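You operate a simulated robot arm through the tools that you are given. There is no shell and no other tool.

You are at the controls of a simulated robot arm. One attempt, no reset.

## Task
Pump the grey gauge plate up into green, then bleed it into yellow.
Fine: lock the loose black collar and open the red handle first; shut the red handle in the green band; bleed with the blue knob, leave it shut. The plug stays.

The check looks at the end state, three seconds after you hand in, the way a careful person would. Anything else that was tipped, shoved, dropped, spilled or broken makes it a failure.

## Robot
A 6-joint arm with a three-finger gripper, fixed in place. Base frame: the origin is at the foot of the arm, x ahead of it, y to its left, z up; the work surface is at about z = 920. Units: mm, rad, N and s.
Its first joint turns from -2.897 to 2.897 rad. Payload 4.89 kg.
The TCP is the grasp point between the finger pads, 30 mm short of the fingertips. In the tool frame z runs along the fingers and y along their closing line. The gripper opens to 164 mm. The gripper's body begins 125 mm behind the TCP.
Orientation is told as [roll, pitch, yaw] about the base's x, y, z axes, in that order, counted from this pose: with the fingers straight down and closing along the base's y, the tool's x points along the base's -x, its y along +y and its z along -z.

## Interface
- The arm moves only by the tool apply_moves. Its argument "motion" is a list of rows, each a list of 7 numbers: the shift along the tool's x, y, z in cm, then the turn, a rotation vector about the tool's x, y, z in rad, then the closure in counts, from 0 (fully open) to 255 (shut). In form: [[dx, dy, dz, rx, ry, rz, fingers], ...]. A call has 1 to 20 rows; each row is the pose to reach, as a shift and turn from the pose commanded when the call began, along the tool's axes at that moment. A row lasts 0.2 s, in which the tool goes at most 50 mm and 0.15 rad; a call with a longer step from one row to the next is refused whole, and so is a gripper value outside its range. Where a pose cannot be reached the arm comes as near as it can. A force on the tool above 40 N (or 10 N above the force at the start of the call, whichever is more), or a blocked arm, ends the call early, and 0.2 s more pass. The fingers move at their own pace (about 108 mm/s each) and stop on an object; they squeeze with about 32 N. The grip force told is the motor's: it shows also when the fingers shut on nothing. Time passes only in rows, and 0.2 s behind the last, so rows that repeat a pose let the fingers close. It gives the time, the measured TCP pose, the force on the tool (base axes), the opening and the grip force at its end, in the units of the frame above (readings bear some noise), with the torque about the TCP (base axes, N m) and any sound that the robot's microphone picked up.
- Cameras (640 x 400 px; columns grow to the right, rows downward): "scene" is fixed at [219.1, 498.6, 1738.4]; the picture's right is [-0.40, -0.92, 0.00], its down [-0.64, 0.28, -0.72] and it looks along [0.66, -0.29, -0.70] (base axes); focal length 351 px, centre (320, 200). "wrist" rides on the gripper at [76, -2, -152] in the tool frame; the picture's right is [0.02, 1.00, 0.00], its down [-0.88, 0.02, -0.47] and it looks along [-0.47, 0.01, 0.88] (tool axes); focal length 247 px, centre (320, 200). There is no depth. A picture from a camera that has moved, and an enlarged one, comes with that camera's place and axes in the base frame and with its lens.
- camera(camera): a new picture of that camera. No time passes.
- slide_trunk(by): slides the trunk up (or, below 0, down) by that many mm; the arm rides with it, the base frame stays. It gives what a move gives, with no picture.
- zoom(camera, box): a new picture of the part [left, top, right, bottom] of that camera's present view, enlarged. No time passes.
- job_done(): hands the job in; it is judged then, once.

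Nothing tells you positions but the pictures and the camera data. Unless the task says otherwise, let go and move clear before handing in.

The tools are called after "Call:" by a JSON object that holds its "op" and its "data". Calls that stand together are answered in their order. apply_moves: Moves the arm, as the interface text tells. Its arguments: {"type":"object","properties":{"motion":{"type":"array","items":{"type":"array","items":{"type":"number"}}}},"required":["motion"]} The other tools are called the same way: slide_trunk (by) slides the trunk up or down; camera (camera) takes a picture; zoom (camera, box) takes an enlarged picture of a part of a camera's view; job_done () hands the job in.

At the start:

```text
clock: 0.0
tool_pos: [693.4, 221.1, 1292.2]
orientation: [0.0, 0.001, -0.001]
wrist_force: [-0.1, -0.5, -0.6]
torque: [-0.02, 0.01, 0.0]
opening: 164.0
grip_force: 0.1
trunk travel left (down, up): [-175.0, 215.0]
```

scene: 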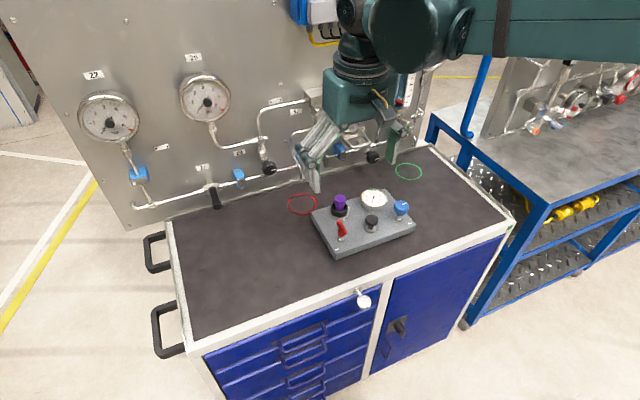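
wrist: 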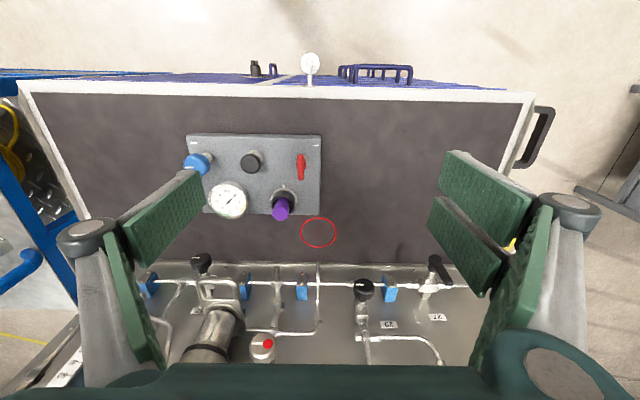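

I see a bench with a grey plate that carries a white gauge, a purple part with a black collar, a red handle, a black knob/plug and a blue knob. I'll zoom in on it before moving anything.

Call:
{"op": "zoom", "data": {"camera": "scene", "box": [290, 170, 430, 260]}}

Call:
{"op": "zoom", "data": {"camera": "wrist", "box": [170, 120, 350, 240]}}

Call:
{"op": "zoom", "data": {"camera": "scene", "box": [325, 180, 395, 225]}}

```text
4.44 times, centred on (360, 215) of scene
camera zoom: at [219.1, 498.6, 1738.4], right [-0.4, -0.92, 0.0], down [-0.64, 0.28, -0.72], along [0.66, -0.29, -0.7], focal length 1559 px, centre (142, 133)
```

zoom: 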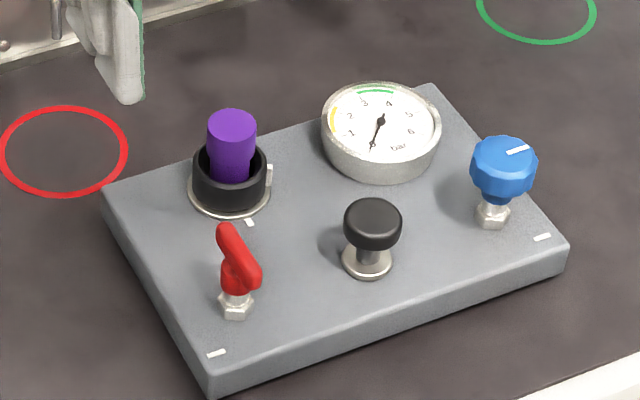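

```text
3.33 times, centred on (260, 180) of wrist
camera zoom: at [616.0, 218.2, 1445.5], right [-0.02, 1.0, 0.0], down [0.88, 0.02, 0.47], along [0.47, 0.01, -0.88], focal length 823 px, centre (520, 267)
```

zoom: 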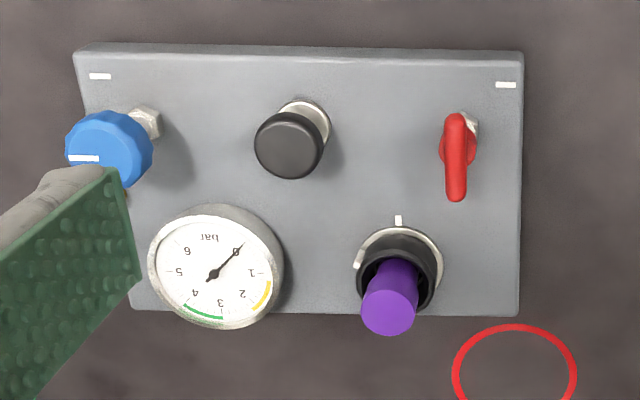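

```text
8.89 times, centred on (360, 202) of scene
camera zoom: at [219.1, 498.6, 1738.4], right [-0.4, -0.92, 0.0], down [-0.64, 0.28, -0.72], along [0.66, -0.29, -0.7], focal length 3118 px, centre (-36, 178)
```

zoom: 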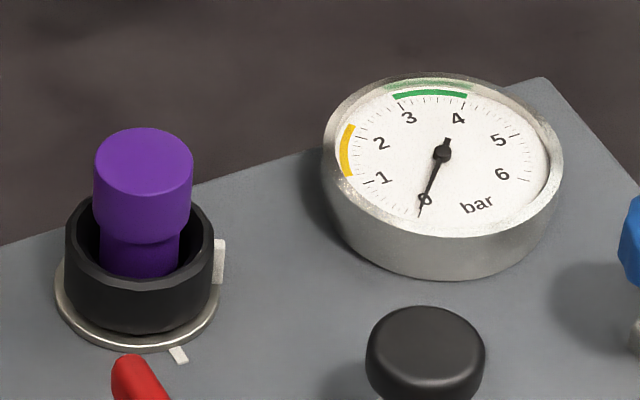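

I see the plate clearly. It has a purple plug in a black collar, a red lever valve, a black plunger, the gauge and a blue bleed knob. I'll bring the wrist camera over it, still high, for a better look.

Call:
{"op": "apply_moves", "data": {"motion": [[0, -2.8, 2.8, 0, 0, 0, 0], [0, -5.6, 5.6, 0, 0, 0, 0], [0, -8.4, 8.4, 0, 0, 0, 0], [0, -11.2, 11.2, 0, 0, 0, 0], [0, -13.9, 14.0, 0, 0, 0, 0], [0, -13.9, 14.0, 0, 0, 0, 0]]}}

Call:
{"op": "camera", "data": {"camera": "wrist"}}

Call:
{"op": "zoom", "data": {"camera": "wrist", "box": [230, 110, 410, 222]}}

```text
clock: 1.4
tool_pos: [691.6, 81.7, 1151.6]
orientation: [-0.001, -0.002, 0.0]
wrist_force: [1.0, -0.3, 0.0]
torque: [0.0, 0.04, -0.02]
opening: 164.1
grip_force: 0.1
trunk travel left (down, up): [-175.0, 215.0]
```

```text
taken
camera wrist: at [615.9, 79.9, 1305.3], right [-0.02, 1.0, 0.0], down [0.88, 0.02, 0.47], along [0.47, 0.01, -0.88], focal length 247 px, centre (320, 200)
```

wrist: 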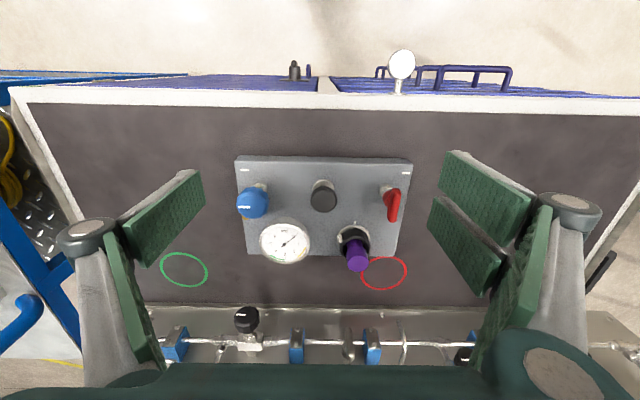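

```text
3.56 times, centred on (320, 166) of wrist
camera zoom: at [615.9, 79.9, 1305.3], right [-0.02, 1.0, 0.0], down [0.88, 0.02, 0.47], along [0.47, 0.01, -0.88], focal length 878 px, centre (320, 321)
```

zoom: 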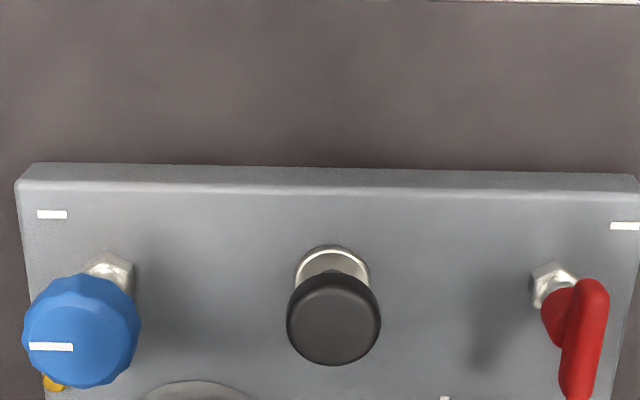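

The plate is in view between the fingers. I'll zoom in on each control to read its marks.

Call:
{"op": "zoom", "data": {"camera": "wrist", "box": [225, 150, 425, 275]}}

Call:
{"op": "zoom", "data": {"camera": "wrist", "box": [325, 180, 421, 240]}}

Call:
{"op": "zoom", "data": {"camera": "wrist", "box": [320, 215, 400, 275]}}

Call:
{"op": "zoom", "data": {"camera": "scene", "box": [320, 210, 384, 250]}}

Call:
{"op": "zoom", "data": {"camera": "scene", "box": [360, 185, 424, 225]}}

```text
3.20 times, centred on (325, 212) of wrist
camera zoom: at [615.9, 79.9, 1305.3], right [-0.02, 1.0, 0.0], down [0.88, 0.02, 0.47], along [0.47, 0.01, -0.88], focal length 790 px, centre (304, 160)
```

zoom: 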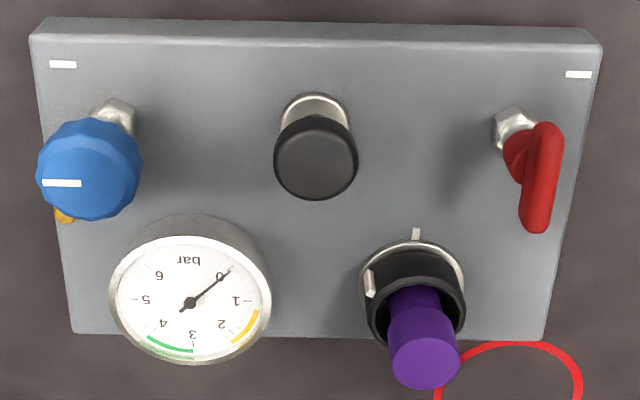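

```text
6.67 times, centred on (373, 210) of wrist
camera zoom: at [615.9, 79.9, 1305.3], right [-0.02, 1.0, 0.0], down [0.88, 0.02, 0.47], along [0.47, 0.01, -0.88], focal length 1646 px, centre (-33, 133)
```

zoom: 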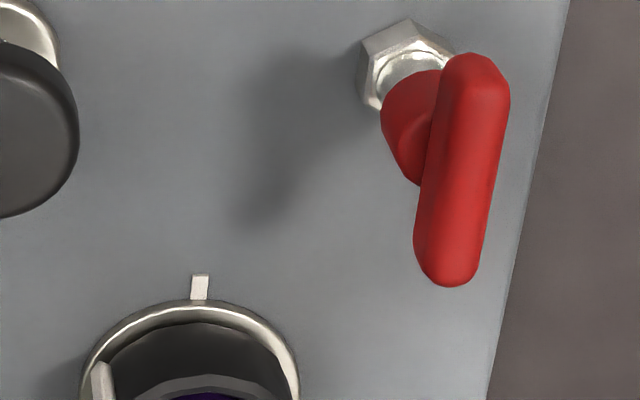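

```text
6.67 times, centred on (360, 245) of wrist
camera zoom: at [615.9, 79.9, 1305.3], right [-0.02, 1.0, 0.0], down [0.88, 0.02, 0.47], along [0.47, 0.01, -0.88], focal length 1646 px, centre (53, -100)
```

zoom: 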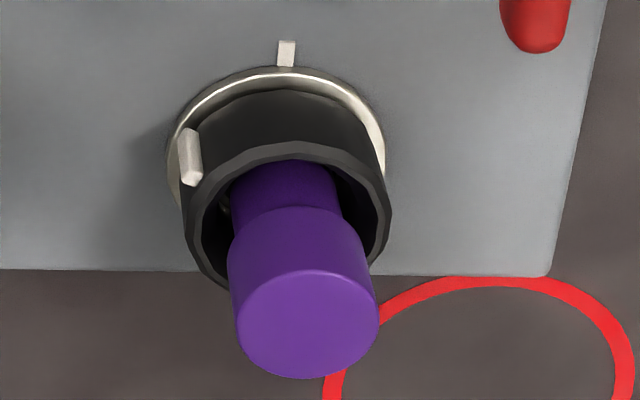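

```text
10.00 times, centred on (352, 230) of scene
camera zoom: at [219.1, 498.6, 1738.4], right [-0.4, -0.92, 0.0], down [-0.64, 0.28, -0.72], along [0.66, -0.29, -0.7], focal length 3508 px, centre (0, -100)
```

zoom: 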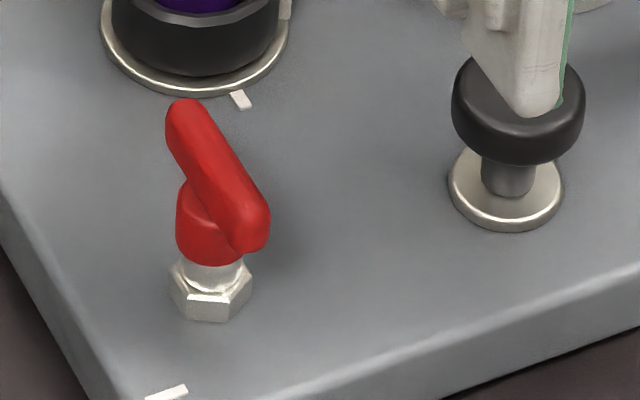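

```text
10.00 times, centred on (392, 205) of scene
camera zoom: at [219.1, 498.6, 1738.4], right [-0.4, -0.92, 0.0], down [-0.64, 0.28, -0.72], along [0.66, -0.29, -0.7], focal length 3508 px, centre (-400, 150)
```

zoom: 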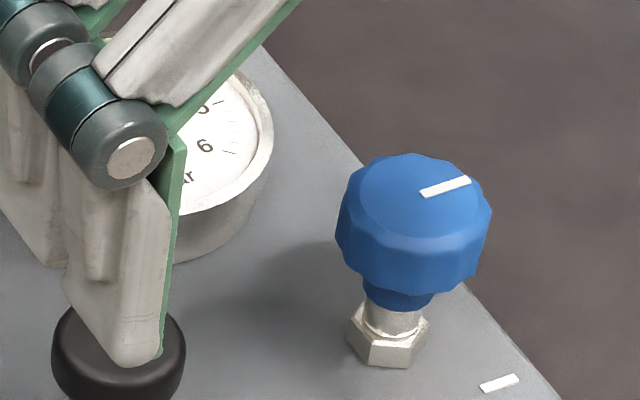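

From the views I place the parts as follows, in mm:

| Part | x | y | z |
|---|---|---|---|
| Collar and plug | 875 | 144 | rim about 985, plug top about 1020 |
| Red valve | 784 | 187 | not measured |
| Pump knob | 778 | 89 | top about 1003 |
| Blue knob | 778 | -8 | not measured |
| Gauge | 871 | 28 | not measured |

I'll go above the collar first, with the gripper yawed about 80° and partly closed.

Call:
{"op": "apply_moves", "data": {"motion": [[-1.5, 0.5, 0.4, 0, 0, -0.117, 0], [-3.05, 1.0, 0.8, 0, 0, -0.233, 0], [-4.6, 1.5, 1.2, 0, 0, -0.35, 30], [-6.1, 2.1, 1.6, 0, 0, -0.467, 60], [-7.6, 2.6, 2.0, 0, 0, -0.583, 90], [-9.15, 3.1, 2.4, 0, 0, -0.7, 120], [-10.7, 3.6, 2.8, 0, 0, -0.817, 140], [-12.2, 4.1, 3.2, 0, 0, -0.933, 140], [-13.7, 4.7, 3.6, 0, 0, -1.05, 140], [-15.25, 5.2, 4.0, 0, 0, -1.167, 140], [-16.8, 5.7, 4.4, 0, 0, -1.283, 140], [-18.3, 6.2, 4.8, 0, 0, -1.4, 140], [-18.3, 6.2, 4.8, 0, 0, -1.4, 140]]}}

Call:
{"op": "camera", "data": {"camera": "wrist"}}

Call:
{"op": "camera", "data": {"camera": "scene"}}

```text
clock: 4.2
tool_pos: [875.0, 144.9, 1104.0]
orientation: [0.0, 0.001, 1.401]
wrist_force: [0.6, 0.3, 0.4]
torque: [-0.05, 0.06, 0.0]
opening: 74.0
grip_force: 0.0
trunk travel left (down, up): [-175.0, 215.0]
```

```text
taken
camera wrist: at [864.4, 67.0, 1257.5], right [-0.99, 0.15, 0.0], down [0.13, 0.87, 0.47], along [0.07, 0.47, -0.88], focal length 247 px, centre (320, 200)
```

wrist: 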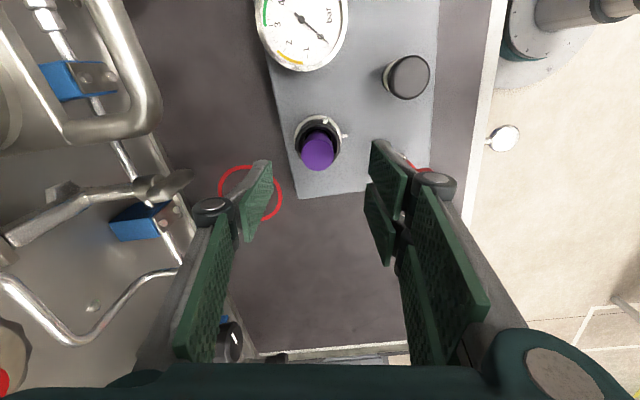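

```text
taken
```

scene: 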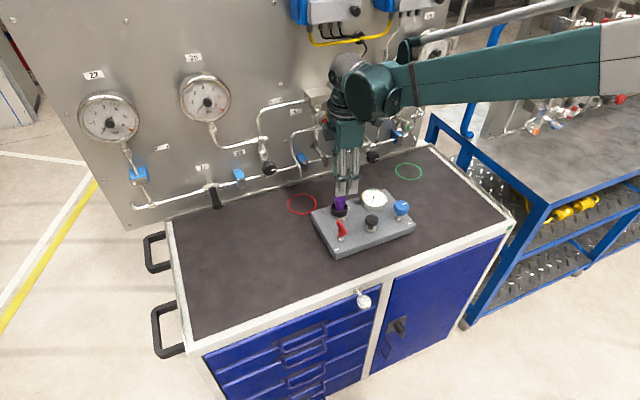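

The gripper is above the plug, with the plug midway between the fingers. I'll zoom in to refine the collar position before I descend.

Call:
{"op": "zoom", "data": {"camera": "wrist", "box": [272, 105, 368, 165]}}

Call:
{"op": "zoom", "data": {"camera": "wrist", "box": [250, 0, 442, 120]}}

Call:
{"op": "zoom", "data": {"camera": "scene", "box": [312, 160, 376, 200]}}

```text
6.67 times, centred on (320, 135) of wrist
camera zoom: at [864.4, 67.0, 1257.5], right [-0.99, 0.15, 0.0], down [0.13, 0.87, 0.47], along [0.07, 0.47, -0.88], focal length 1646 px, centre (320, 633)
```

zoom: 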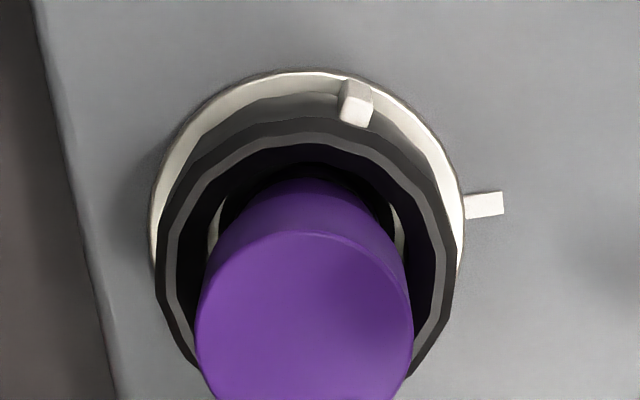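

```text
3.33 times, centred on (346, 60) of wrist
camera zoom: at [864.4, 67.0, 1257.5], right [-0.99, 0.15, 0.0], down [0.13, 0.87, 0.47], along [0.07, 0.47, -0.88], focal length 823 px, centre (233, 667)
```

zoom: 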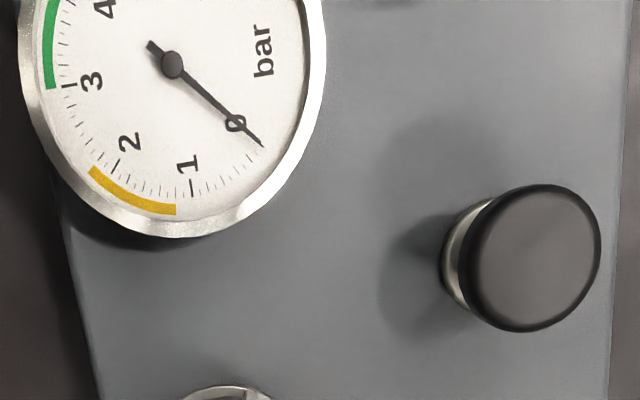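

```text
10.00 times, centred on (344, 180) of scene
camera zoom: at [219.1, 498.6, 1738.4], right [-0.4, -0.92, 0.0], down [-0.64, 0.28, -0.72], along [0.66, -0.29, -0.7], focal length 3508 px, centre (80, 400)
```

zoom: 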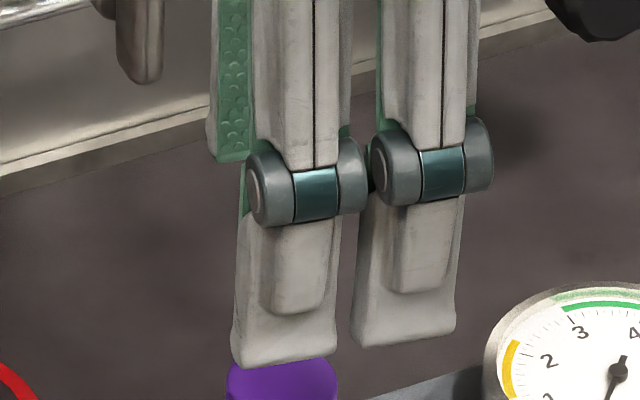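

The collar centre is about 2.5 mm further in +x than the gripper. The tab sits on the -y side, and the mark on the plate is on the -x side, so the collar needs roughly 70° clockwise. I'll correct the offset and descend partway.

Call:
{"op": "apply_moves", "data": {"motion": [[0.05, -0.26, 0.0, 0, 0, 0, 140], [0.05, -0.26, 2.0, 0, 0, 0, 140], [0.05, -0.26, 4.0, 0, 0, 0, 140], [0.05, -0.26, 6.0, 0, 0, 0, 140], [0.05, -0.26, 6.0, 0, 0, 0, 140]]}}

Call:
{"op": "camera", "data": {"camera": "wrist"}}

Call:
{"op": "zoom", "data": {"camera": "wrist", "box": [224, 80, 416, 200]}}

Call:
{"op": "zoom", "data": {"camera": "scene", "box": [304, 170, 384, 220]}}

```text
clock: 5.4
tool_pos: [876.4, 142.4, 1044.5]
orientation: [0.0, 0.0, 1.4]
wrist_force: [-0.1, 0.4, -1.0]
torque: [-0.03, 0.03, 0.01]
opening: 73.8
grip_force: 0.1
trunk travel left (down, up): [-175.0, 215.0]
```

```text
taken
camera wrist: at [866.1, 66.0, 1196.9], right [-0.99, 0.15, 0.0], down [0.13, 0.87, 0.47], along [0.07, 0.47, -0.88], focal length 247 px, centre (320, 200)
```

wrist: 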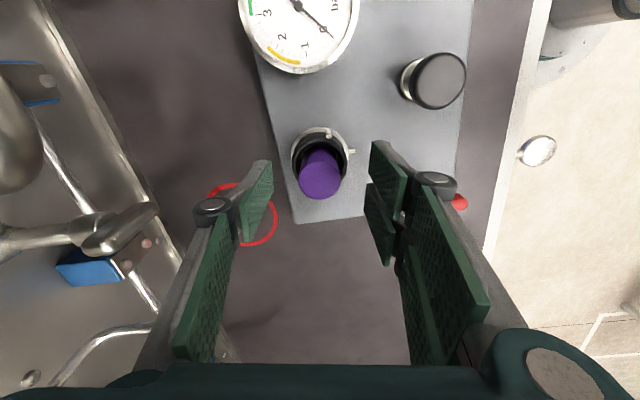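

```text
3.33 times, centred on (320, 140) of wrist
camera zoom: at [866.1, 66.0, 1196.9], right [-0.99, 0.15, 0.0], down [0.13, 0.87, 0.47], along [0.07, 0.47, -0.88], focal length 823 px, centre (320, 400)
```

zoom: 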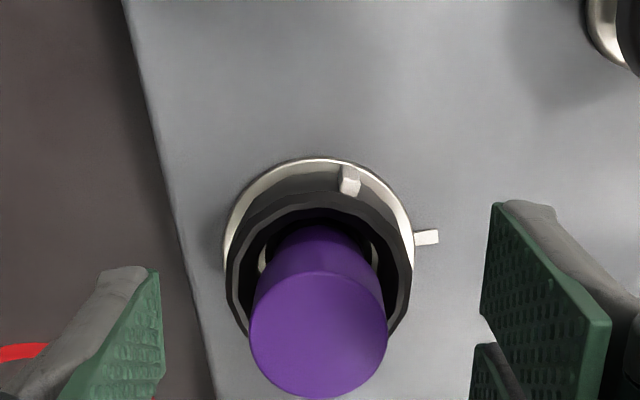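

```text
8.00 times, centred on (344, 195) of scene
camera zoom: at [219.1, 498.6, 1738.4], right [-0.4, -0.92, 0.0], down [-0.64, 0.28, -0.72], along [0.66, -0.29, -0.7], focal length 2806 px, centre (128, 240)
```

zoom: 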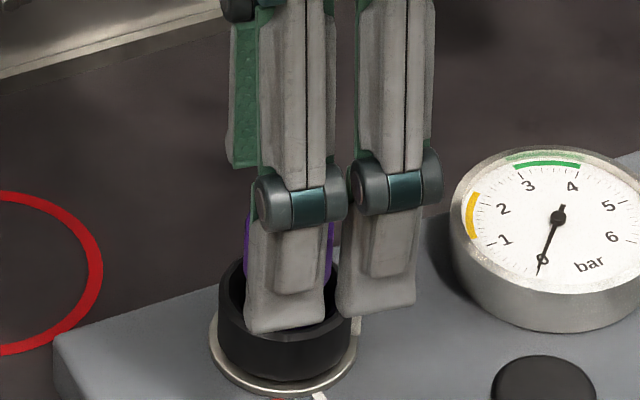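

The gripper is aligned with the collar to within about 1 mm. I'll descend around the collar with the fingers open.

Call:
{"op": "apply_moves", "data": {"motion": [[-0.03, -0.08, 1.5, 0, 0, 0, 140], [-0.03, -0.08, 3.0, 0, 0, 0, 140], [-0.03, -0.08, 4.2, 0, 0, 0, 140], [-0.03, -0.08, 5.0, 0, 0, 0, 140], [-0.03, -0.08, 5.0, 0, 0, 0, 140]]}}

Call:
{"op": "camera", "data": {"camera": "wrist"}}

Call:
{"op": "zoom", "data": {"camera": "scene", "box": [304, 180, 384, 230]}}

Call:
{"op": "zoom", "data": {"camera": "wrist", "box": [224, 100, 416, 220]}}

```text
clock: 6.6
tool_pos: [877.4, 143.2, 994.0]
orientation: [0.0, 0.001, 1.399]
wrist_force: [0.0, 0.7, -0.4]
torque: [0.0, 0.01, -0.02]
opening: 74.1
grip_force: 0.0
trunk travel left (down, up): [-175.0, 215.0]
```

```text
taken
camera wrist: at [866.6, 66.1, 1147.0], right [-0.99, 0.15, 0.0], down [0.13, 0.87, 0.47], along [0.07, 0.47, -0.88], focal length 247 px, centre (320, 200)
```

wrist: 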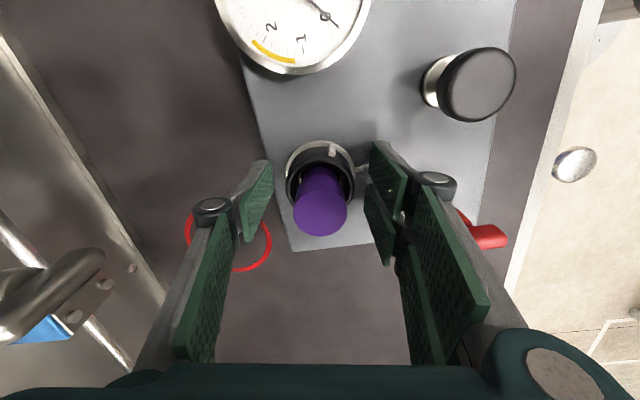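

```text
8.00 times, centred on (344, 205) of scene
camera zoom: at [219.1, 498.6, 1738.4], right [-0.4, -0.92, 0.0], down [-0.64, 0.28, -0.72], along [0.66, -0.29, -0.7], focal length 2806 px, centre (128, 160)
```

zoom: 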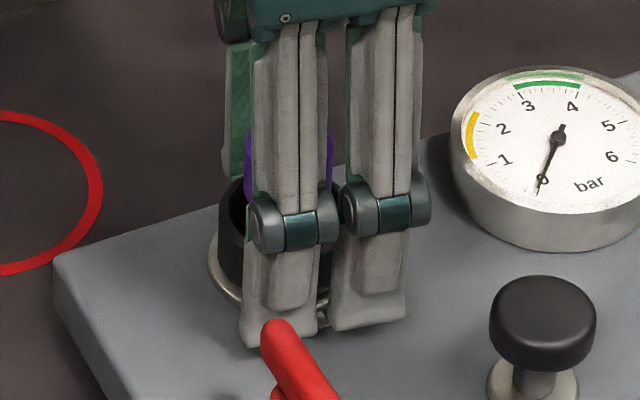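

```text
3.33 times, centred on (320, 160) of wrist
camera zoom: at [866.6, 66.1, 1147.0], right [-0.99, 0.15, 0.0], down [0.13, 0.87, 0.47], along [0.07, 0.47, -0.88], focal length 823 px, centre (320, 333)
```

zoom: 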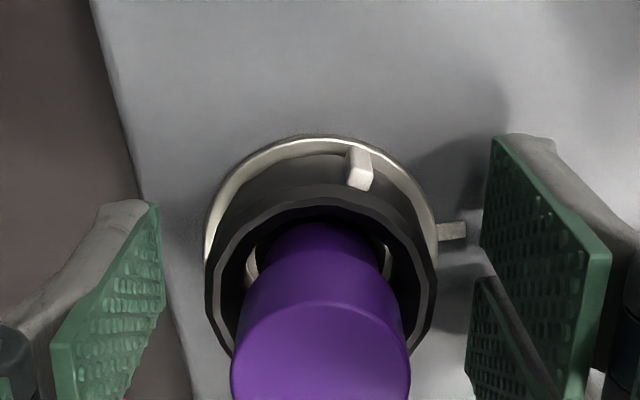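

The fingers are centred either side of the collar, and the tips are above the plate. I'll close gently on the collar.

Call:
{"op": "apply_moves", "data": {"motion": [[0, 0, 0, 0, 0, 0, 165], [0, 0, 0, 0, 0, 0, 175], [0, 0, 0, 0, 0, 0, 185], [0, 0, 0, 0, 0, 0, 200], [0, 0, 0, 0, 0, 0, 220], [0, 0, 0, 0, 0, 0, 220]]}}

Call:
{"op": "zoom", "data": {"camera": "wrist", "box": [224, 100, 416, 220]}}

```text
clock: 8.0
tool_pos: [877.6, 143.3, 993.8]
orientation: [0.0, -0.001, 1.398]
wrist_force: [-2.0, -0.4, -0.5]
torque: [0.04, 0.08, 0.03]
opening: 48.8
grip_force: 31.6
trunk travel left (down, up): [-175.0, 215.0]
```

```text
3.33 times, centred on (320, 160) of wrist
camera zoom: at [866.5, 66.1, 1147.2], right [-0.99, 0.15, 0.0], down [0.13, 0.87, 0.47], along [0.07, 0.47, -0.88], focal length 823 px, centre (320, 333)
```

zoom: 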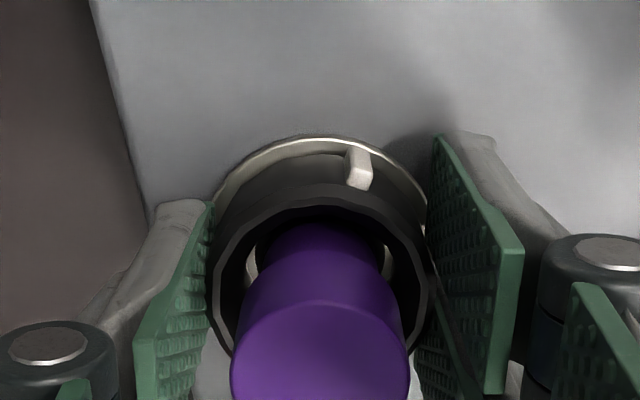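

The collar is gripped at 48.8 mm with little side force. I'll turn it clockwise a little and watch the torque.

Call:
{"op": "apply_moves", "data": {"motion": [[0, 0, 0, 0, 0, 0.1, 220], [0, 0, 0, 0, 0, 0.2, 220], [0, 0, 0, 0, 0, 0.3, 220], [0, 0, 0, 0, 0, 0.3, 220]]}}

Call:
{"op": "zoom", "data": {"camera": "wrist", "box": [224, 100, 416, 220]}}

```text
clock: 9.0
tool_pos: [877.8, 143.5, 995.0]
orientation: [0.001, 0.001, 1.1]
wrist_force: [-13.1, 11.5, -0.2]
torque: [0.29, 0.21, 0.04]
opening: 47.7
grip_force: 31.7
trunk travel left (down, up): [-175.0, 215.0]
```

```text
3.33 times, centred on (320, 160) of wrist
camera zoom: at [844.9, 74.2, 1147.2], right [-0.9, 0.43, 0.0], down [0.38, 0.79, 0.47], along [0.21, 0.43, -0.88], focal length 823 px, centre (320, 333)
```

zoom: 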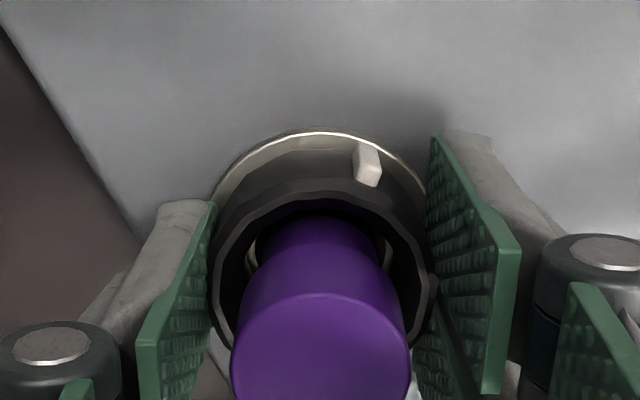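

The collar turns with the gripper, but a side force built up because the grip is slightly off-centre. I'll ease the position a little along that force to measure and cancel the offset.

Call:
{"op": "apply_moves", "data": {"motion": [[-0.01, 0.03, 0, 0, 0, 0, 220], [-0.01, 0.03, 0, 0, 0, 0, 220]]}}

```text
clock: 9.6
tool_pos: [877.4, 144.6, 995.7]
orientation: [0.001, 0.002, 1.099]
wrist_force: [-16.1, 18.3, -0.1]
torque: [0.42, 0.39, 0.04]
opening: 47.4
grip_force: 31.3
trunk travel left (down, up): [-175.0, 215.0]
```

Moving that way raised the force, so I'll shift the opposite way and check.

Call:
{"op": "apply_moves", "data": {"motion": [[0.02, -0.06, 0, 0, 0, 0, 220], [0.02, -0.06, 0, 0, 0, 0, 220]]}}

```text
clock: 10.2
tool_pos: [877.2, 145.2, 994.8]
orientation: [0.0, -0.001, 1.1]
wrist_force: [-23.8, 25.1, -0.4]
torque: [0.71, 0.47, 0.04]
opening: 47.1
grip_force: 32.4
trunk travel left (down, up): [-175.0, 215.0]
```

The side force keeps growing whichever way I move, so I'll let go gently and look before I regrip.

Call:
{"op": "apply_moves", "data": {"motion": [[0, 0, 0, 0, 0, 0, 165], [0, 0, 0, 0, 0, 0, 150], [0, 0, 0, 0, 0, 0, 150]]}}

Call:
{"op": "zoom", "data": {"camera": "wrist", "box": [224, 100, 416, 220]}}

Call:
{"op": "zoom", "data": {"camera": "scene", "box": [290, 170, 430, 260]}}

```text
clock: 11.0
tool_pos: [878.5, 142.1, 995.8]
orientation: [0.0, 0.001, 1.099]
wrist_force: [0.5, 0.7, -0.2]
torque: [-0.01, 0.0, 0.02]
opening: 67.8
grip_force: 0.1
trunk travel left (down, up): [-175.0, 215.0]
```

```text
3.33 times, centred on (320, 160) of wrist
camera zoom: at [845.7, 72.6, 1147.7], right [-0.9, 0.43, 0.0], down [0.38, 0.79, 0.47], along [0.21, 0.43, -0.88], focal length 823 px, centre (320, 333)
```

zoom: 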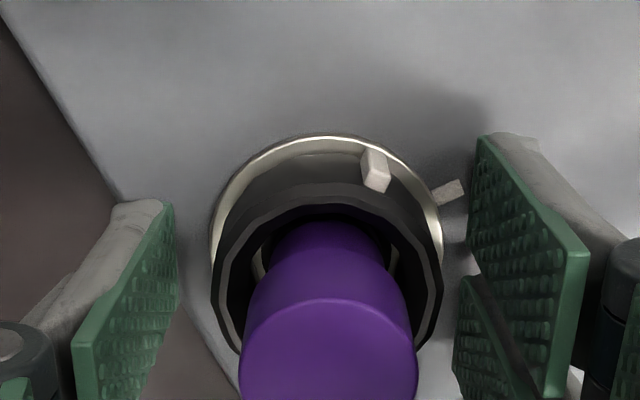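

```text
4.44 times, centred on (360, 215) of scene
camera zoom: at [219.1, 498.6, 1738.4], right [-0.4, -0.92, 0.0], down [-0.64, 0.28, -0.72], along [0.66, -0.29, -0.7], focal length 1559 px, centre (142, 133)
```

zoom: 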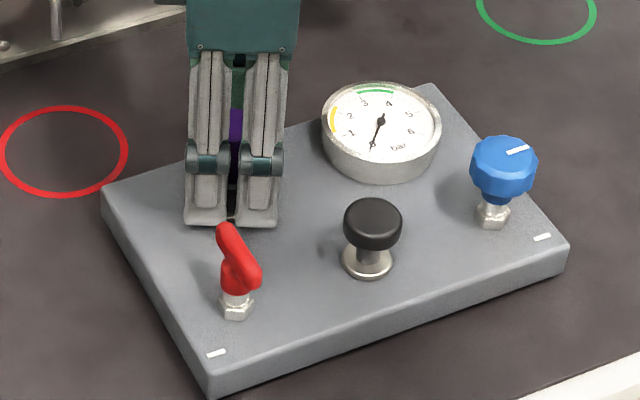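

The plate hasn't moved and the tab is now about 41° from its mark. The collar sits about 0.9 mm off-centre towards the tool's +y side, so I'll recentre, regrip and turn about 0.55 rad more.

Call:
{"op": "apply_moves", "data": {"motion": [[0, 0.09, 0, 0, 0, 0, 150], [0, 0.09, 0, 0, 0, 0, 172], [0, 0.09, 0, 0, 0, 0, 200], [0, 0.09, 0, 0, 0, 0, 220]]}}

```text
clock: 12.0
tool_pos: [877.4, 143.9, 994.7]
orientation: [0.0, 0.001, 1.1]
wrist_force: [-5.7, 0.9, -0.4]
torque: [0.11, 0.18, 0.02]
opening: 47.1
grip_force: 32.4
trunk travel left (down, up): [-175.0, 215.0]
```

Call:
{"op": "apply_moves", "data": {"motion": [[0, 0.03, 0, 0, 0, 0.13, 220], [0, 0.03, 0, 0, 0, 0.26, 220], [0, 0.03, 0, 0, 0, 0.39, 220]]}}

Call:
{"op": "zoom", "data": {"camera": "wrist", "box": [224, 100, 416, 220]}}

```text
clock: 12.8
tool_pos: [878.6, 144.1, 994.0]
orientation: [0.002, -0.001, 0.707]
wrist_force: [-9.5, 4.8, 0.4]
torque: [-0.03, 0.44, 0.08]
opening: 47.1
grip_force: 31.8
trunk travel left (down, up): [-175.0, 215.0]
```

```text
3.33 times, centred on (320, 160) of wrist
camera zoom: at [820.4, 91.7, 1147.5], right [-0.67, 0.75, 0.0], down [0.66, 0.59, 0.47], along [0.35, 0.32, -0.88], focal length 823 px, centre (320, 333)
```

zoom: 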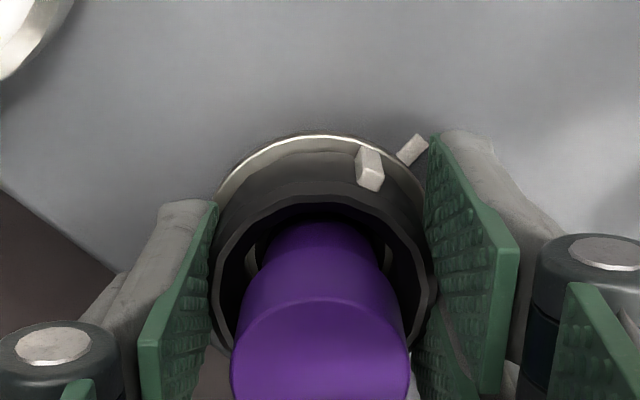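

The tab is now about 16° from the mark. I'll continue with the remaining 0.28 rad and ease slightly towards the collar centre.

Call:
{"op": "apply_moves", "data": {"motion": [[0, 0.05, 0, 0, 0, 0.1, 220], [0, 0.05, 0, 0, 0, 0.2, 220], [0, 0.05, 0, 0, 0, 0.27, 220]]}}

Call:
{"op": "zoom", "data": {"camera": "wrist", "box": [224, 100, 416, 220]}}

```text
clock: 13.6
tool_pos: [877.2, 143.7, 994.8]
orientation: [-0.001, 0.0, 0.438]
wrist_force: [-12.9, 4.6, 0.2]
torque: [0.08, 0.19, 0.08]
opening: 47.1
grip_force: 31.4
trunk travel left (down, up): [-175.0, 215.0]
```

```text
3.33 times, centred on (320, 160) of wrist
camera zoom: at [808.7, 109.1, 1147.5], right [-0.44, 0.9, 0.0], down [0.79, 0.39, 0.47], along [0.42, 0.21, -0.88], focal length 823 px, centre (320, 333)
```

zoom: 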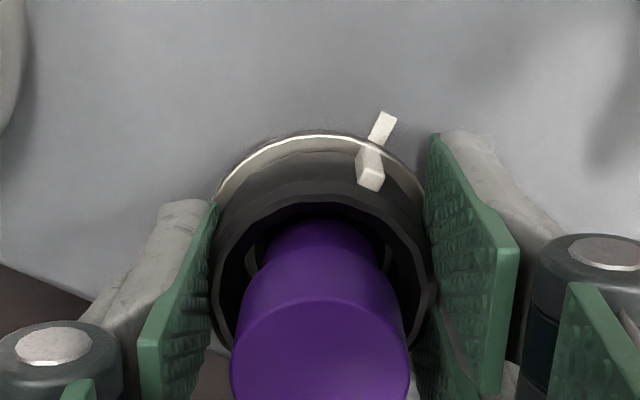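

The tab now lines up with the mark. I'll nudge a little further to feel for a stop.

Call:
{"op": "apply_moves", "data": {"motion": [[0, 0, 0, 0, 0, 0.04, 220], [0, 0, 0, 0, 0, 0.07, 220]]}}

Call:
{"op": "zoom", "data": {"camera": "wrist", "box": [224, 100, 416, 220]}}

```text
clock: 14.2
tool_pos: [877.2, 146.3, 994.7]
orientation: [0.002, 0.0, 0.371]
wrist_force: [-8.8, 9.5, 0.8]
torque: [0.33, 0.28, 1.24]
opening: 47.6
grip_force: 32.2
trunk travel left (down, up): [-175.0, 215.0]
```

```text
3.33 times, centred on (320, 160) of wrist
camera zoom: at [806.7, 114.0, 1147.4], right [-0.38, 0.92, 0.0], down [0.81, 0.34, 0.47], along [0.44, 0.18, -0.88], focal length 823 px, centre (320, 333)
```

zoom: 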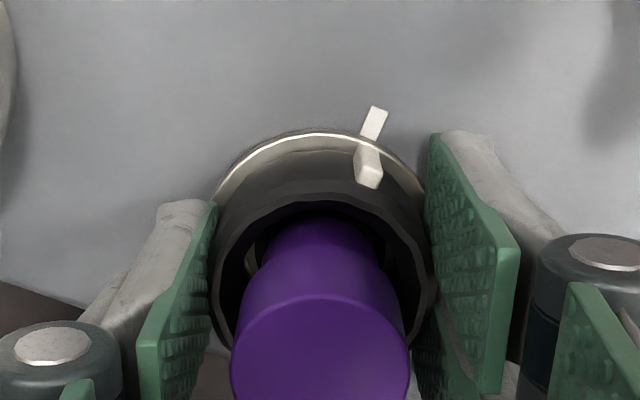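

Torque jumped to 1.24 N·m with the tab on the mark, so the collar is at its stop. I'll release and check it.

Call:
{"op": "apply_moves", "data": {"motion": [[0, 0, 0, 0, 0, 0, 165], [0, 0, 0, 0, 0, 0, 145], [0, 0, 0, 0, 0, 0, 145]]}}

Call:
{"op": "zoom", "data": {"camera": "wrist", "box": [224, 100, 416, 220]}}

```text
clock: 15.0
tool_pos: [877.3, 142.7, 995.2]
orientation: [-0.001, -0.002, 0.37]
wrist_force: [-0.3, 1.0, -0.1]
torque: [0.01, 0.02, 0.0]
opening: 70.5
grip_force: 0.1
trunk travel left (down, up): [-175.0, 215.0]
```

```text
3.33 times, centred on (320, 160) of wrist
camera zoom: at [806.9, 113.2, 1147.0], right [-0.38, 0.92, 0.0], down [0.81, 0.34, 0.47], along [0.44, 0.18, -0.88], focal length 823 px, centre (320, 333)
```

zoom: 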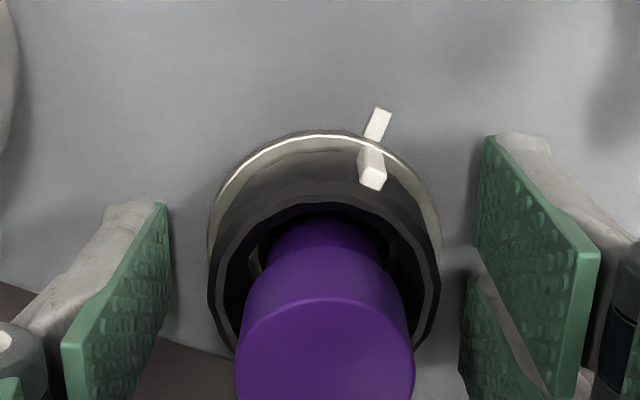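

The collar tab is aligned with its mark. I'll rise straight up and move above the red handle, squared to yaw 0.

Call:
{"op": "apply_moves", "data": {"motion": [[0, 0, -3.0, 0, 0, 0, 145], [0, 0, -6.5, 0, 0, 0, 145], [0, 0, -10.0, 0, 0, 0, 145], [1.5, 1.5, -10.5, 0, 0, 0.08, 145], [3.0, 3.2, -10.5, 0, 0, 0.16, 145], [4.5, 4.9, -10.5, 0, 0, 0.24, 145], [6.0, 6.5, -10.5, 0, 0, 0.32, 145], [6.95, 7.52, -10.5, 0, 0, 0.37, 145], [6.95, 7.52, -10.5, 0, 0, 0.37, 145]]}}

Call:
{"op": "camera", "data": {"camera": "wrist"}}

Call:
{"op": "zoom", "data": {"camera": "wrist", "box": [256, 110, 384, 190]}}

Call:
{"op": "zoom", "data": {"camera": "scene", "box": [290, 170, 430, 260]}}

```text
clock: 17.0
tool_pos: [785.2, 188.5, 1099.9]
orientation: [0.0, -0.002, -0.002]
wrist_force: [-0.5, -0.3, -0.3]
torque: [0.02, -0.03, -0.01]
opening: 70.8
grip_force: 0.0
trunk travel left (down, up): [-175.0, 215.0]
```

```text
taken
camera wrist: at [709.0, 186.2, 1252.5], right [-0.02, 1.0, 0.0], down [0.88, 0.02, 0.47], along [0.47, 0.01, -0.88], focal length 247 px, centre (320, 200)
```

wrist: 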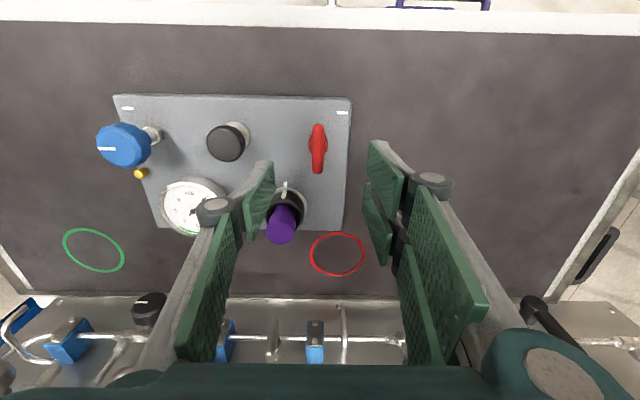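

```text
5.00 times, centred on (320, 150) of wrist
camera zoom: at [709.0, 186.2, 1252.5], right [-0.02, 1.0, 0.0], down [0.88, 0.02, 0.47], along [0.47, 0.01, -0.88], focal length 1235 px, centre (320, 450)
```

zoom: 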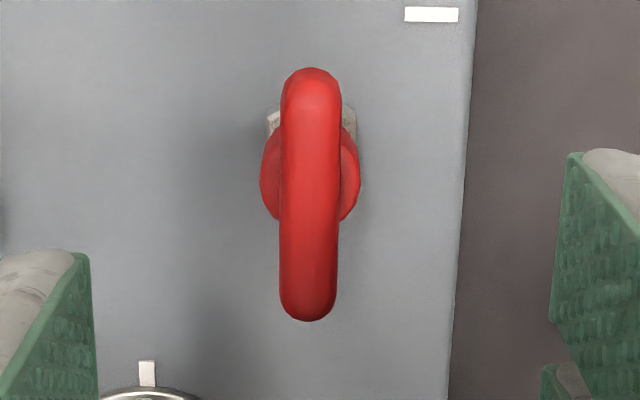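

```text
4.44 times, centred on (360, 215) of scene
camera zoom: at [219.1, 498.6, 1738.4], right [-0.4, -0.92, 0.0], down [-0.64, 0.28, -0.72], along [0.66, -0.29, -0.7], focal length 1559 px, centre (142, 133)
```

zoom: 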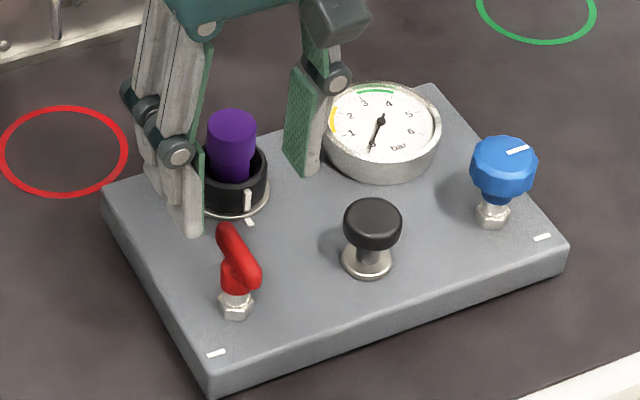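

The red handle is a bar lying along x, centred near (781, 186) with its top near z 1007. I'll shift over it and descend so the fingertips straddle the bar above the hub.

Call:
{"op": "apply_moves", "data": {"motion": [[0.4, -0.25, 0.5, 0, 0, 0, 145], [0.4, -0.25, 2.5, 0, 0, 0, 150], [0.4, -0.25, 4.5, 0, 0, 0, 160], [0.4, -0.25, 6.0, 0, 0, 0, 170], [0.4, -0.25, 7.0, 0, 0, 0, 180], [0.4, -0.25, 7.0, 0, 0, 0, 185]]}}

Call:
{"op": "zoom", "data": {"camera": "wrist", "box": [240, 110, 400, 210]}}

Call:
{"op": "zoom", "data": {"camera": "scene", "box": [310, 205, 374, 245]}}

```text
clock: 18.4
tool_pos: [782.3, 187.1, 1029.3]
orientation: [0.0, 0.0, -0.001]
wrist_force: [-0.4, 0.3, 0.1]
torque: [-0.01, 0.03, 0.04]
opening: 45.2
grip_force: 0.0
trunk travel left (down, up): [-175.0, 215.0]
```

```text
4.00 times, centred on (320, 160) of wrist
camera zoom: at [705.6, 183.8, 1182.5], right [-0.02, 1.0, 0.0], down [0.88, 0.02, 0.47], along [0.47, 0.01, -0.88], focal length 988 px, centre (320, 360)
```

zoom: 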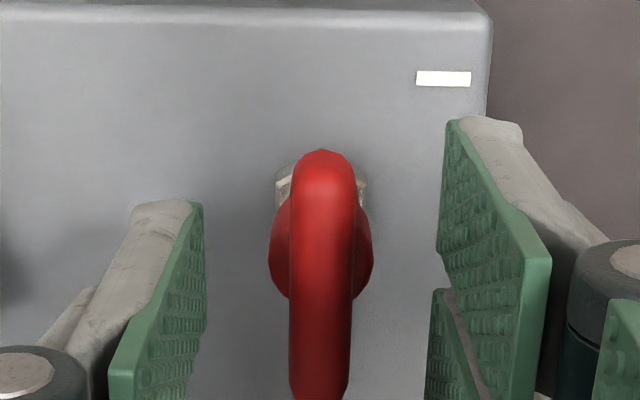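

```text
10.00 times, centred on (342, 225) of scene
camera zoom: at [219.1, 498.6, 1738.4], right [-0.4, -0.92, 0.0], down [-0.64, 0.28, -0.72], along [0.66, -0.29, -0.7], focal length 3508 px, centre (100, -50)
```

zoom: 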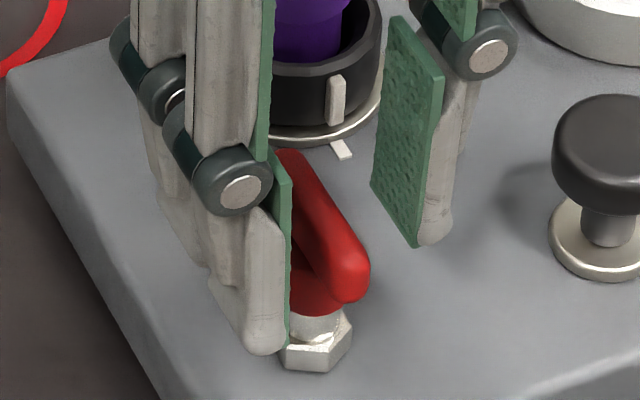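

The fingers straddle the bar evenly. I'll go down 3 mm more and close gently on it.

Call:
{"op": "apply_moves", "data": {"motion": [[0, 0.02, 0.3, 0, 0, 0, 195], [0, 0.02, 0.3, 0, 0, 0, 215], [0, 0.02, 0.3, 0, 0, 0, 230], [0, 0.02, 0.3, 0, 0, 0, 250], [0, 0.02, 0.3, 0, 0, 0, 250]]}}

Call:
{"op": "zoom", "data": {"camera": "wrist", "box": [240, 110, 400, 210]}}

Call:
{"op": "zoom", "data": {"camera": "scene", "box": [310, 205, 374, 245]}}

```text
clock: 19.6
tool_pos: [781.8, 187.2, 1026.7]
orientation: [-0.001, 0.0, -0.001]
wrist_force: [-1.3, -1.8, 0.4]
torque: [-0.07, -0.24, 0.04]
opening: 12.0
grip_force: 32.0
trunk travel left (down, up): [-175.0, 215.0]
```

```text
4.00 times, centred on (320, 160) of wrist
camera zoom: at [705.6, 184.0, 1179.4], right [-0.02, 1.0, 0.0], down [0.88, 0.02, 0.47], along [0.47, 0.01, -0.88], focal length 988 px, centre (320, 360)
```

zoom: 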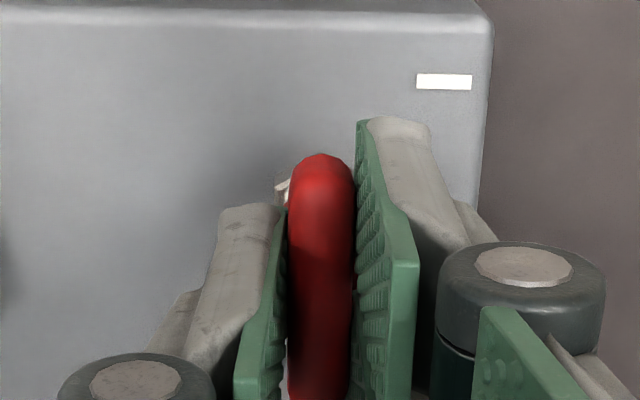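

```text
10.00 times, centred on (342, 225) of scene
camera zoom: at [219.1, 498.6, 1738.4], right [-0.4, -0.92, 0.0], down [-0.64, 0.28, -0.72], along [0.66, -0.29, -0.7], focal length 3508 px, centre (100, -50)
```

zoom: 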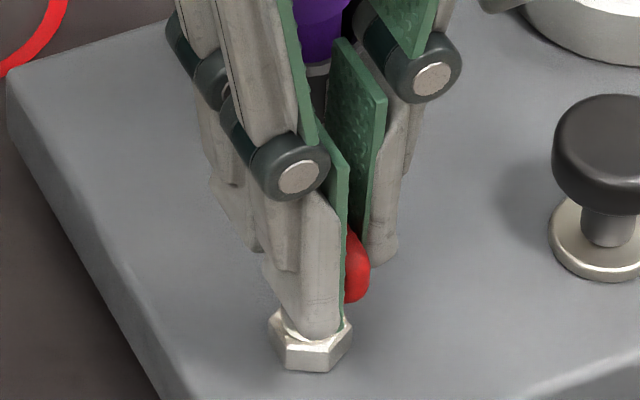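

The bar is gripped at 12.0 mm. I'll test a small counter-clockwise turn and read the torque.

Call:
{"op": "apply_moves", "data": {"motion": [[0, 0, 0, 0, 0, -0.06, 250], [0, 0, 0, 0, 0, -0.12, 250]]}}

Call:
{"op": "zoom", "data": {"camera": "wrist", "box": [240, 110, 400, 210]}}

```text
clock: 20.2
tool_pos: [782.4, 187.1, 1027.5]
orientation: [0.0, -0.001, 0.119]
wrist_force: [2.9, -0.2, 2.3]
torque: [-0.05, 0.46, -0.06]
opening: 12.1
grip_force: 32.1
trunk travel left (down, up): [-175.0, 215.0]
```

```text
4.00 times, centred on (320, 160) of wrist
camera zoom: at [706.3, 174.8, 1179.4], right [-0.14, 0.99, 0.0], down [0.87, 0.12, 0.47], along [0.47, 0.07, -0.88], focal length 988 px, centre (320, 360)
```

zoom: 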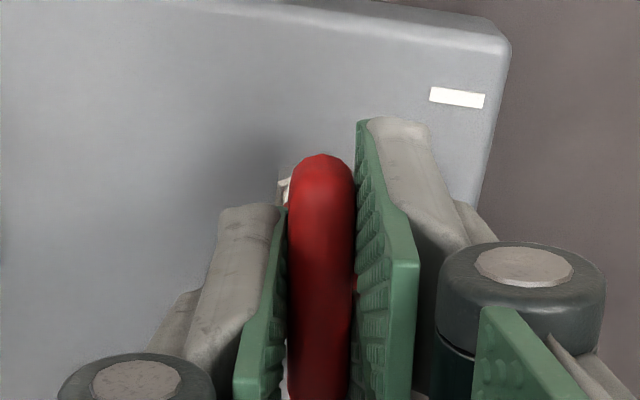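

It turns freely counter-clockwise. I'll continue that way and watch for the stop.

Call:
{"op": "apply_moves", "data": {"motion": [[0, 0, 0, 0, 0, -0.12, 250], [0, 0, 0, 0, 0, -0.24, 250], [0, 0, 0, 0, 0, -0.36, 250], [0, 0, 0, 0, 0, -0.48, 250], [0, 0, 0, 0, 0, -0.6, 250]]}}

```text
clock: 21.4
tool_pos: [780.8, 186.6, 1026.9]
orientation: [0.0, 0.0, 0.721]
wrist_force: [8.2, -0.2, 9.9]
torque: [-0.02, -0.14, -0.04]
opening: 11.9
grip_force: 32.0
trunk travel left (down, up): [-175.0, 215.0]
```

Call:
{"op": "apply_moves", "data": {"motion": [[-0.03, -0.03, -0.03, 0, 0, -0.1, 250], [-0.03, -0.03, -0.03, 0, 0, -0.2, 250], [-0.03, -0.03, -0.03, 0, 0, -0.3, 250]]}}

Call:
{"op": "camera", "data": {"camera": "wrist"}}

```text
clock: 22.2
tool_pos: [782.1, 185.8, 1027.1]
orientation: [0.0, 0.002, 1.02]
wrist_force: [1.5, -0.8, -0.7]
torque: [0.41, -0.32, -0.05]
opening: 11.8
grip_force: 32.1
trunk travel left (down, up): [-175.0, 215.0]
```

```text
taken
camera wrist: at [743.6, 119.3, 1179.4], right [-0.86, 0.5, 0.0], down [0.44, 0.76, 0.47], along [0.24, 0.41, -0.88], focal length 247 px, centre (320, 200)
```

wrist: 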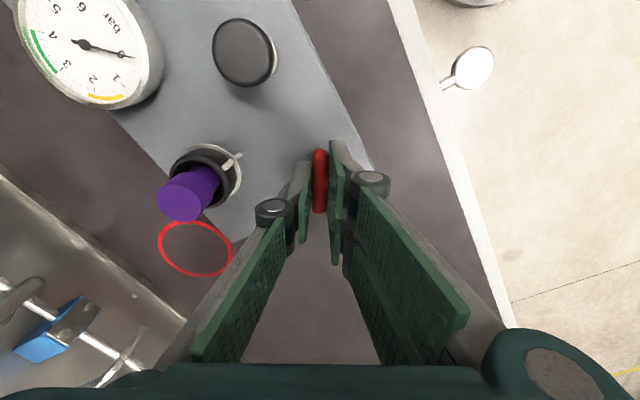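

Call:
{"op": "apply_moves", "data": {"motion": [[0, 0, 0, 0, 0, -0.1, 250], [0, 0, 0, 0, 0, -0.2, 250], [0, 0, 0, 0, 0, -0.3, 250], [0, 0, 0, 0, 0, -0.4, 250]]}}

```text
clock: 23.2
tool_pos: [781.7, 186.7, 1025.5]
orientation: [0.002, -0.001, 1.42]
wrist_force: [-4.1, -2.5, 0.2]
torque: [-0.19, 0.08, -0.07]
opening: 11.7
grip_force: 32.2
trunk travel left (down, up): [-175.0, 215.0]
```

Call:
{"op": "apply_moves", "data": {"motion": [[0, 0, 0, 0, 0, -0.06, 250], [0, 0, 0, 0, 0, -0.12, 250], [0, 0, 0, 0, 0, -0.16, 250]]}}

Call:
{"op": "camera", "data": {"camera": "wrist"}}

```text
clock: 24.0
tool_pos: [781.4, 186.3, 1027.3]
orientation: [-0.001, 0.0, 1.579]
wrist_force: [-4.7, -3.6, 0.1]
torque: [-0.1, 0.11, -1.04]
opening: 12.2
grip_force: 32.0
trunk travel left (down, up): [-175.0, 215.0]
```

```text
taken
camera wrist: at [784.6, 108.9, 1179.5], right [-1.0, -0.03, 0.0], down [-0.03, 0.88, 0.47], along [-0.01, 0.47, -0.88], focal length 247 px, centre (320, 200)
```

wrist: 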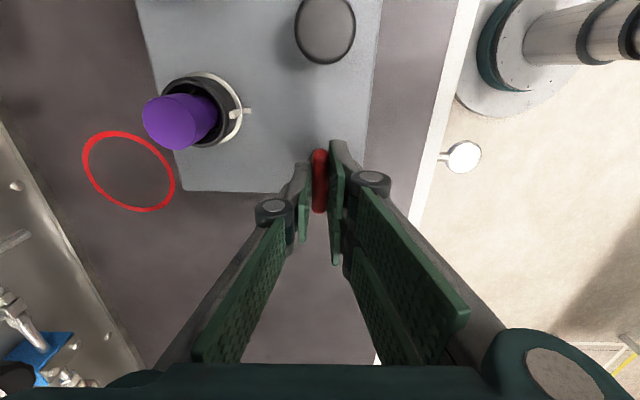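

Torque reached -1.04 N·m at 90°, so the handle is at its open stop. I'll release, rise and check the scene.

Call:
{"op": "apply_moves", "data": {"motion": [[0, 0, 0, 0, 0, 0.01, 215], [0, 0, 0, 0, 0, 0.01, 190], [0, 0, 0, 0, 0, 0.01, 185], [0, 0, -3.0, 0, 0, 0.01, 185], [0, 0, -6.5, 0, 0, 0.01, 185], [0, 0, -9.5, 0, 0, 0.01, 185], [0, 0, -9.5, 0, 0, 0.01, 185]]}}

Call:
{"op": "camera", "data": {"camera": "wrist"}}

Call:
{"op": "zoom", "data": {"camera": "scene", "box": [290, 170, 430, 260]}}

```text
clock: 25.6
tool_pos: [780.8, 186.3, 1122.6]
orientation: [-0.001, 0.001, 1.57]
wrist_force: [-0.5, -0.2, -0.5]
torque: [0.05, -0.05, -0.01]
opening: 45.3
grip_force: 0.1
trunk travel left (down, up): [-175.0, 215.0]
```

```text
taken
camera wrist: at [782.9, 108.5, 1275.2], right [-1.0, -0.02, 0.0], down [-0.02, 0.88, 0.47], along [-0.01, 0.47, -0.88], focal length 247 px, centre (320, 200)
```

wrist: 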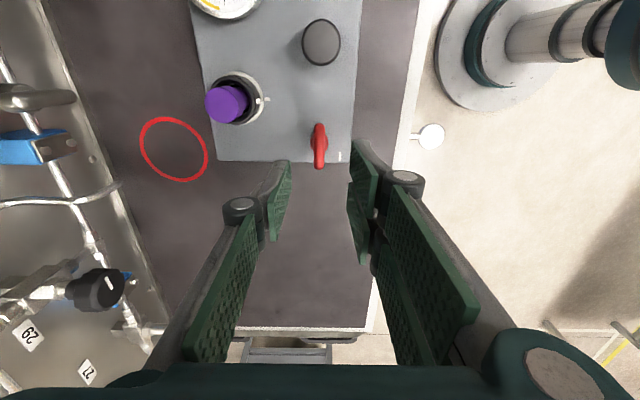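

```text
4.44 times, centred on (360, 215) of scene
camera zoom: at [219.1, 498.6, 1738.4], right [-0.4, -0.92, 0.0], down [-0.64, 0.28, -0.72], along [0.66, -0.29, -0.7], focal length 1559 px, centre (142, 133)
```

zoom: 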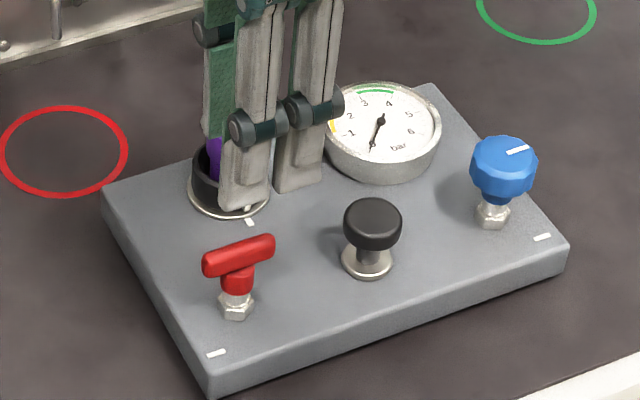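

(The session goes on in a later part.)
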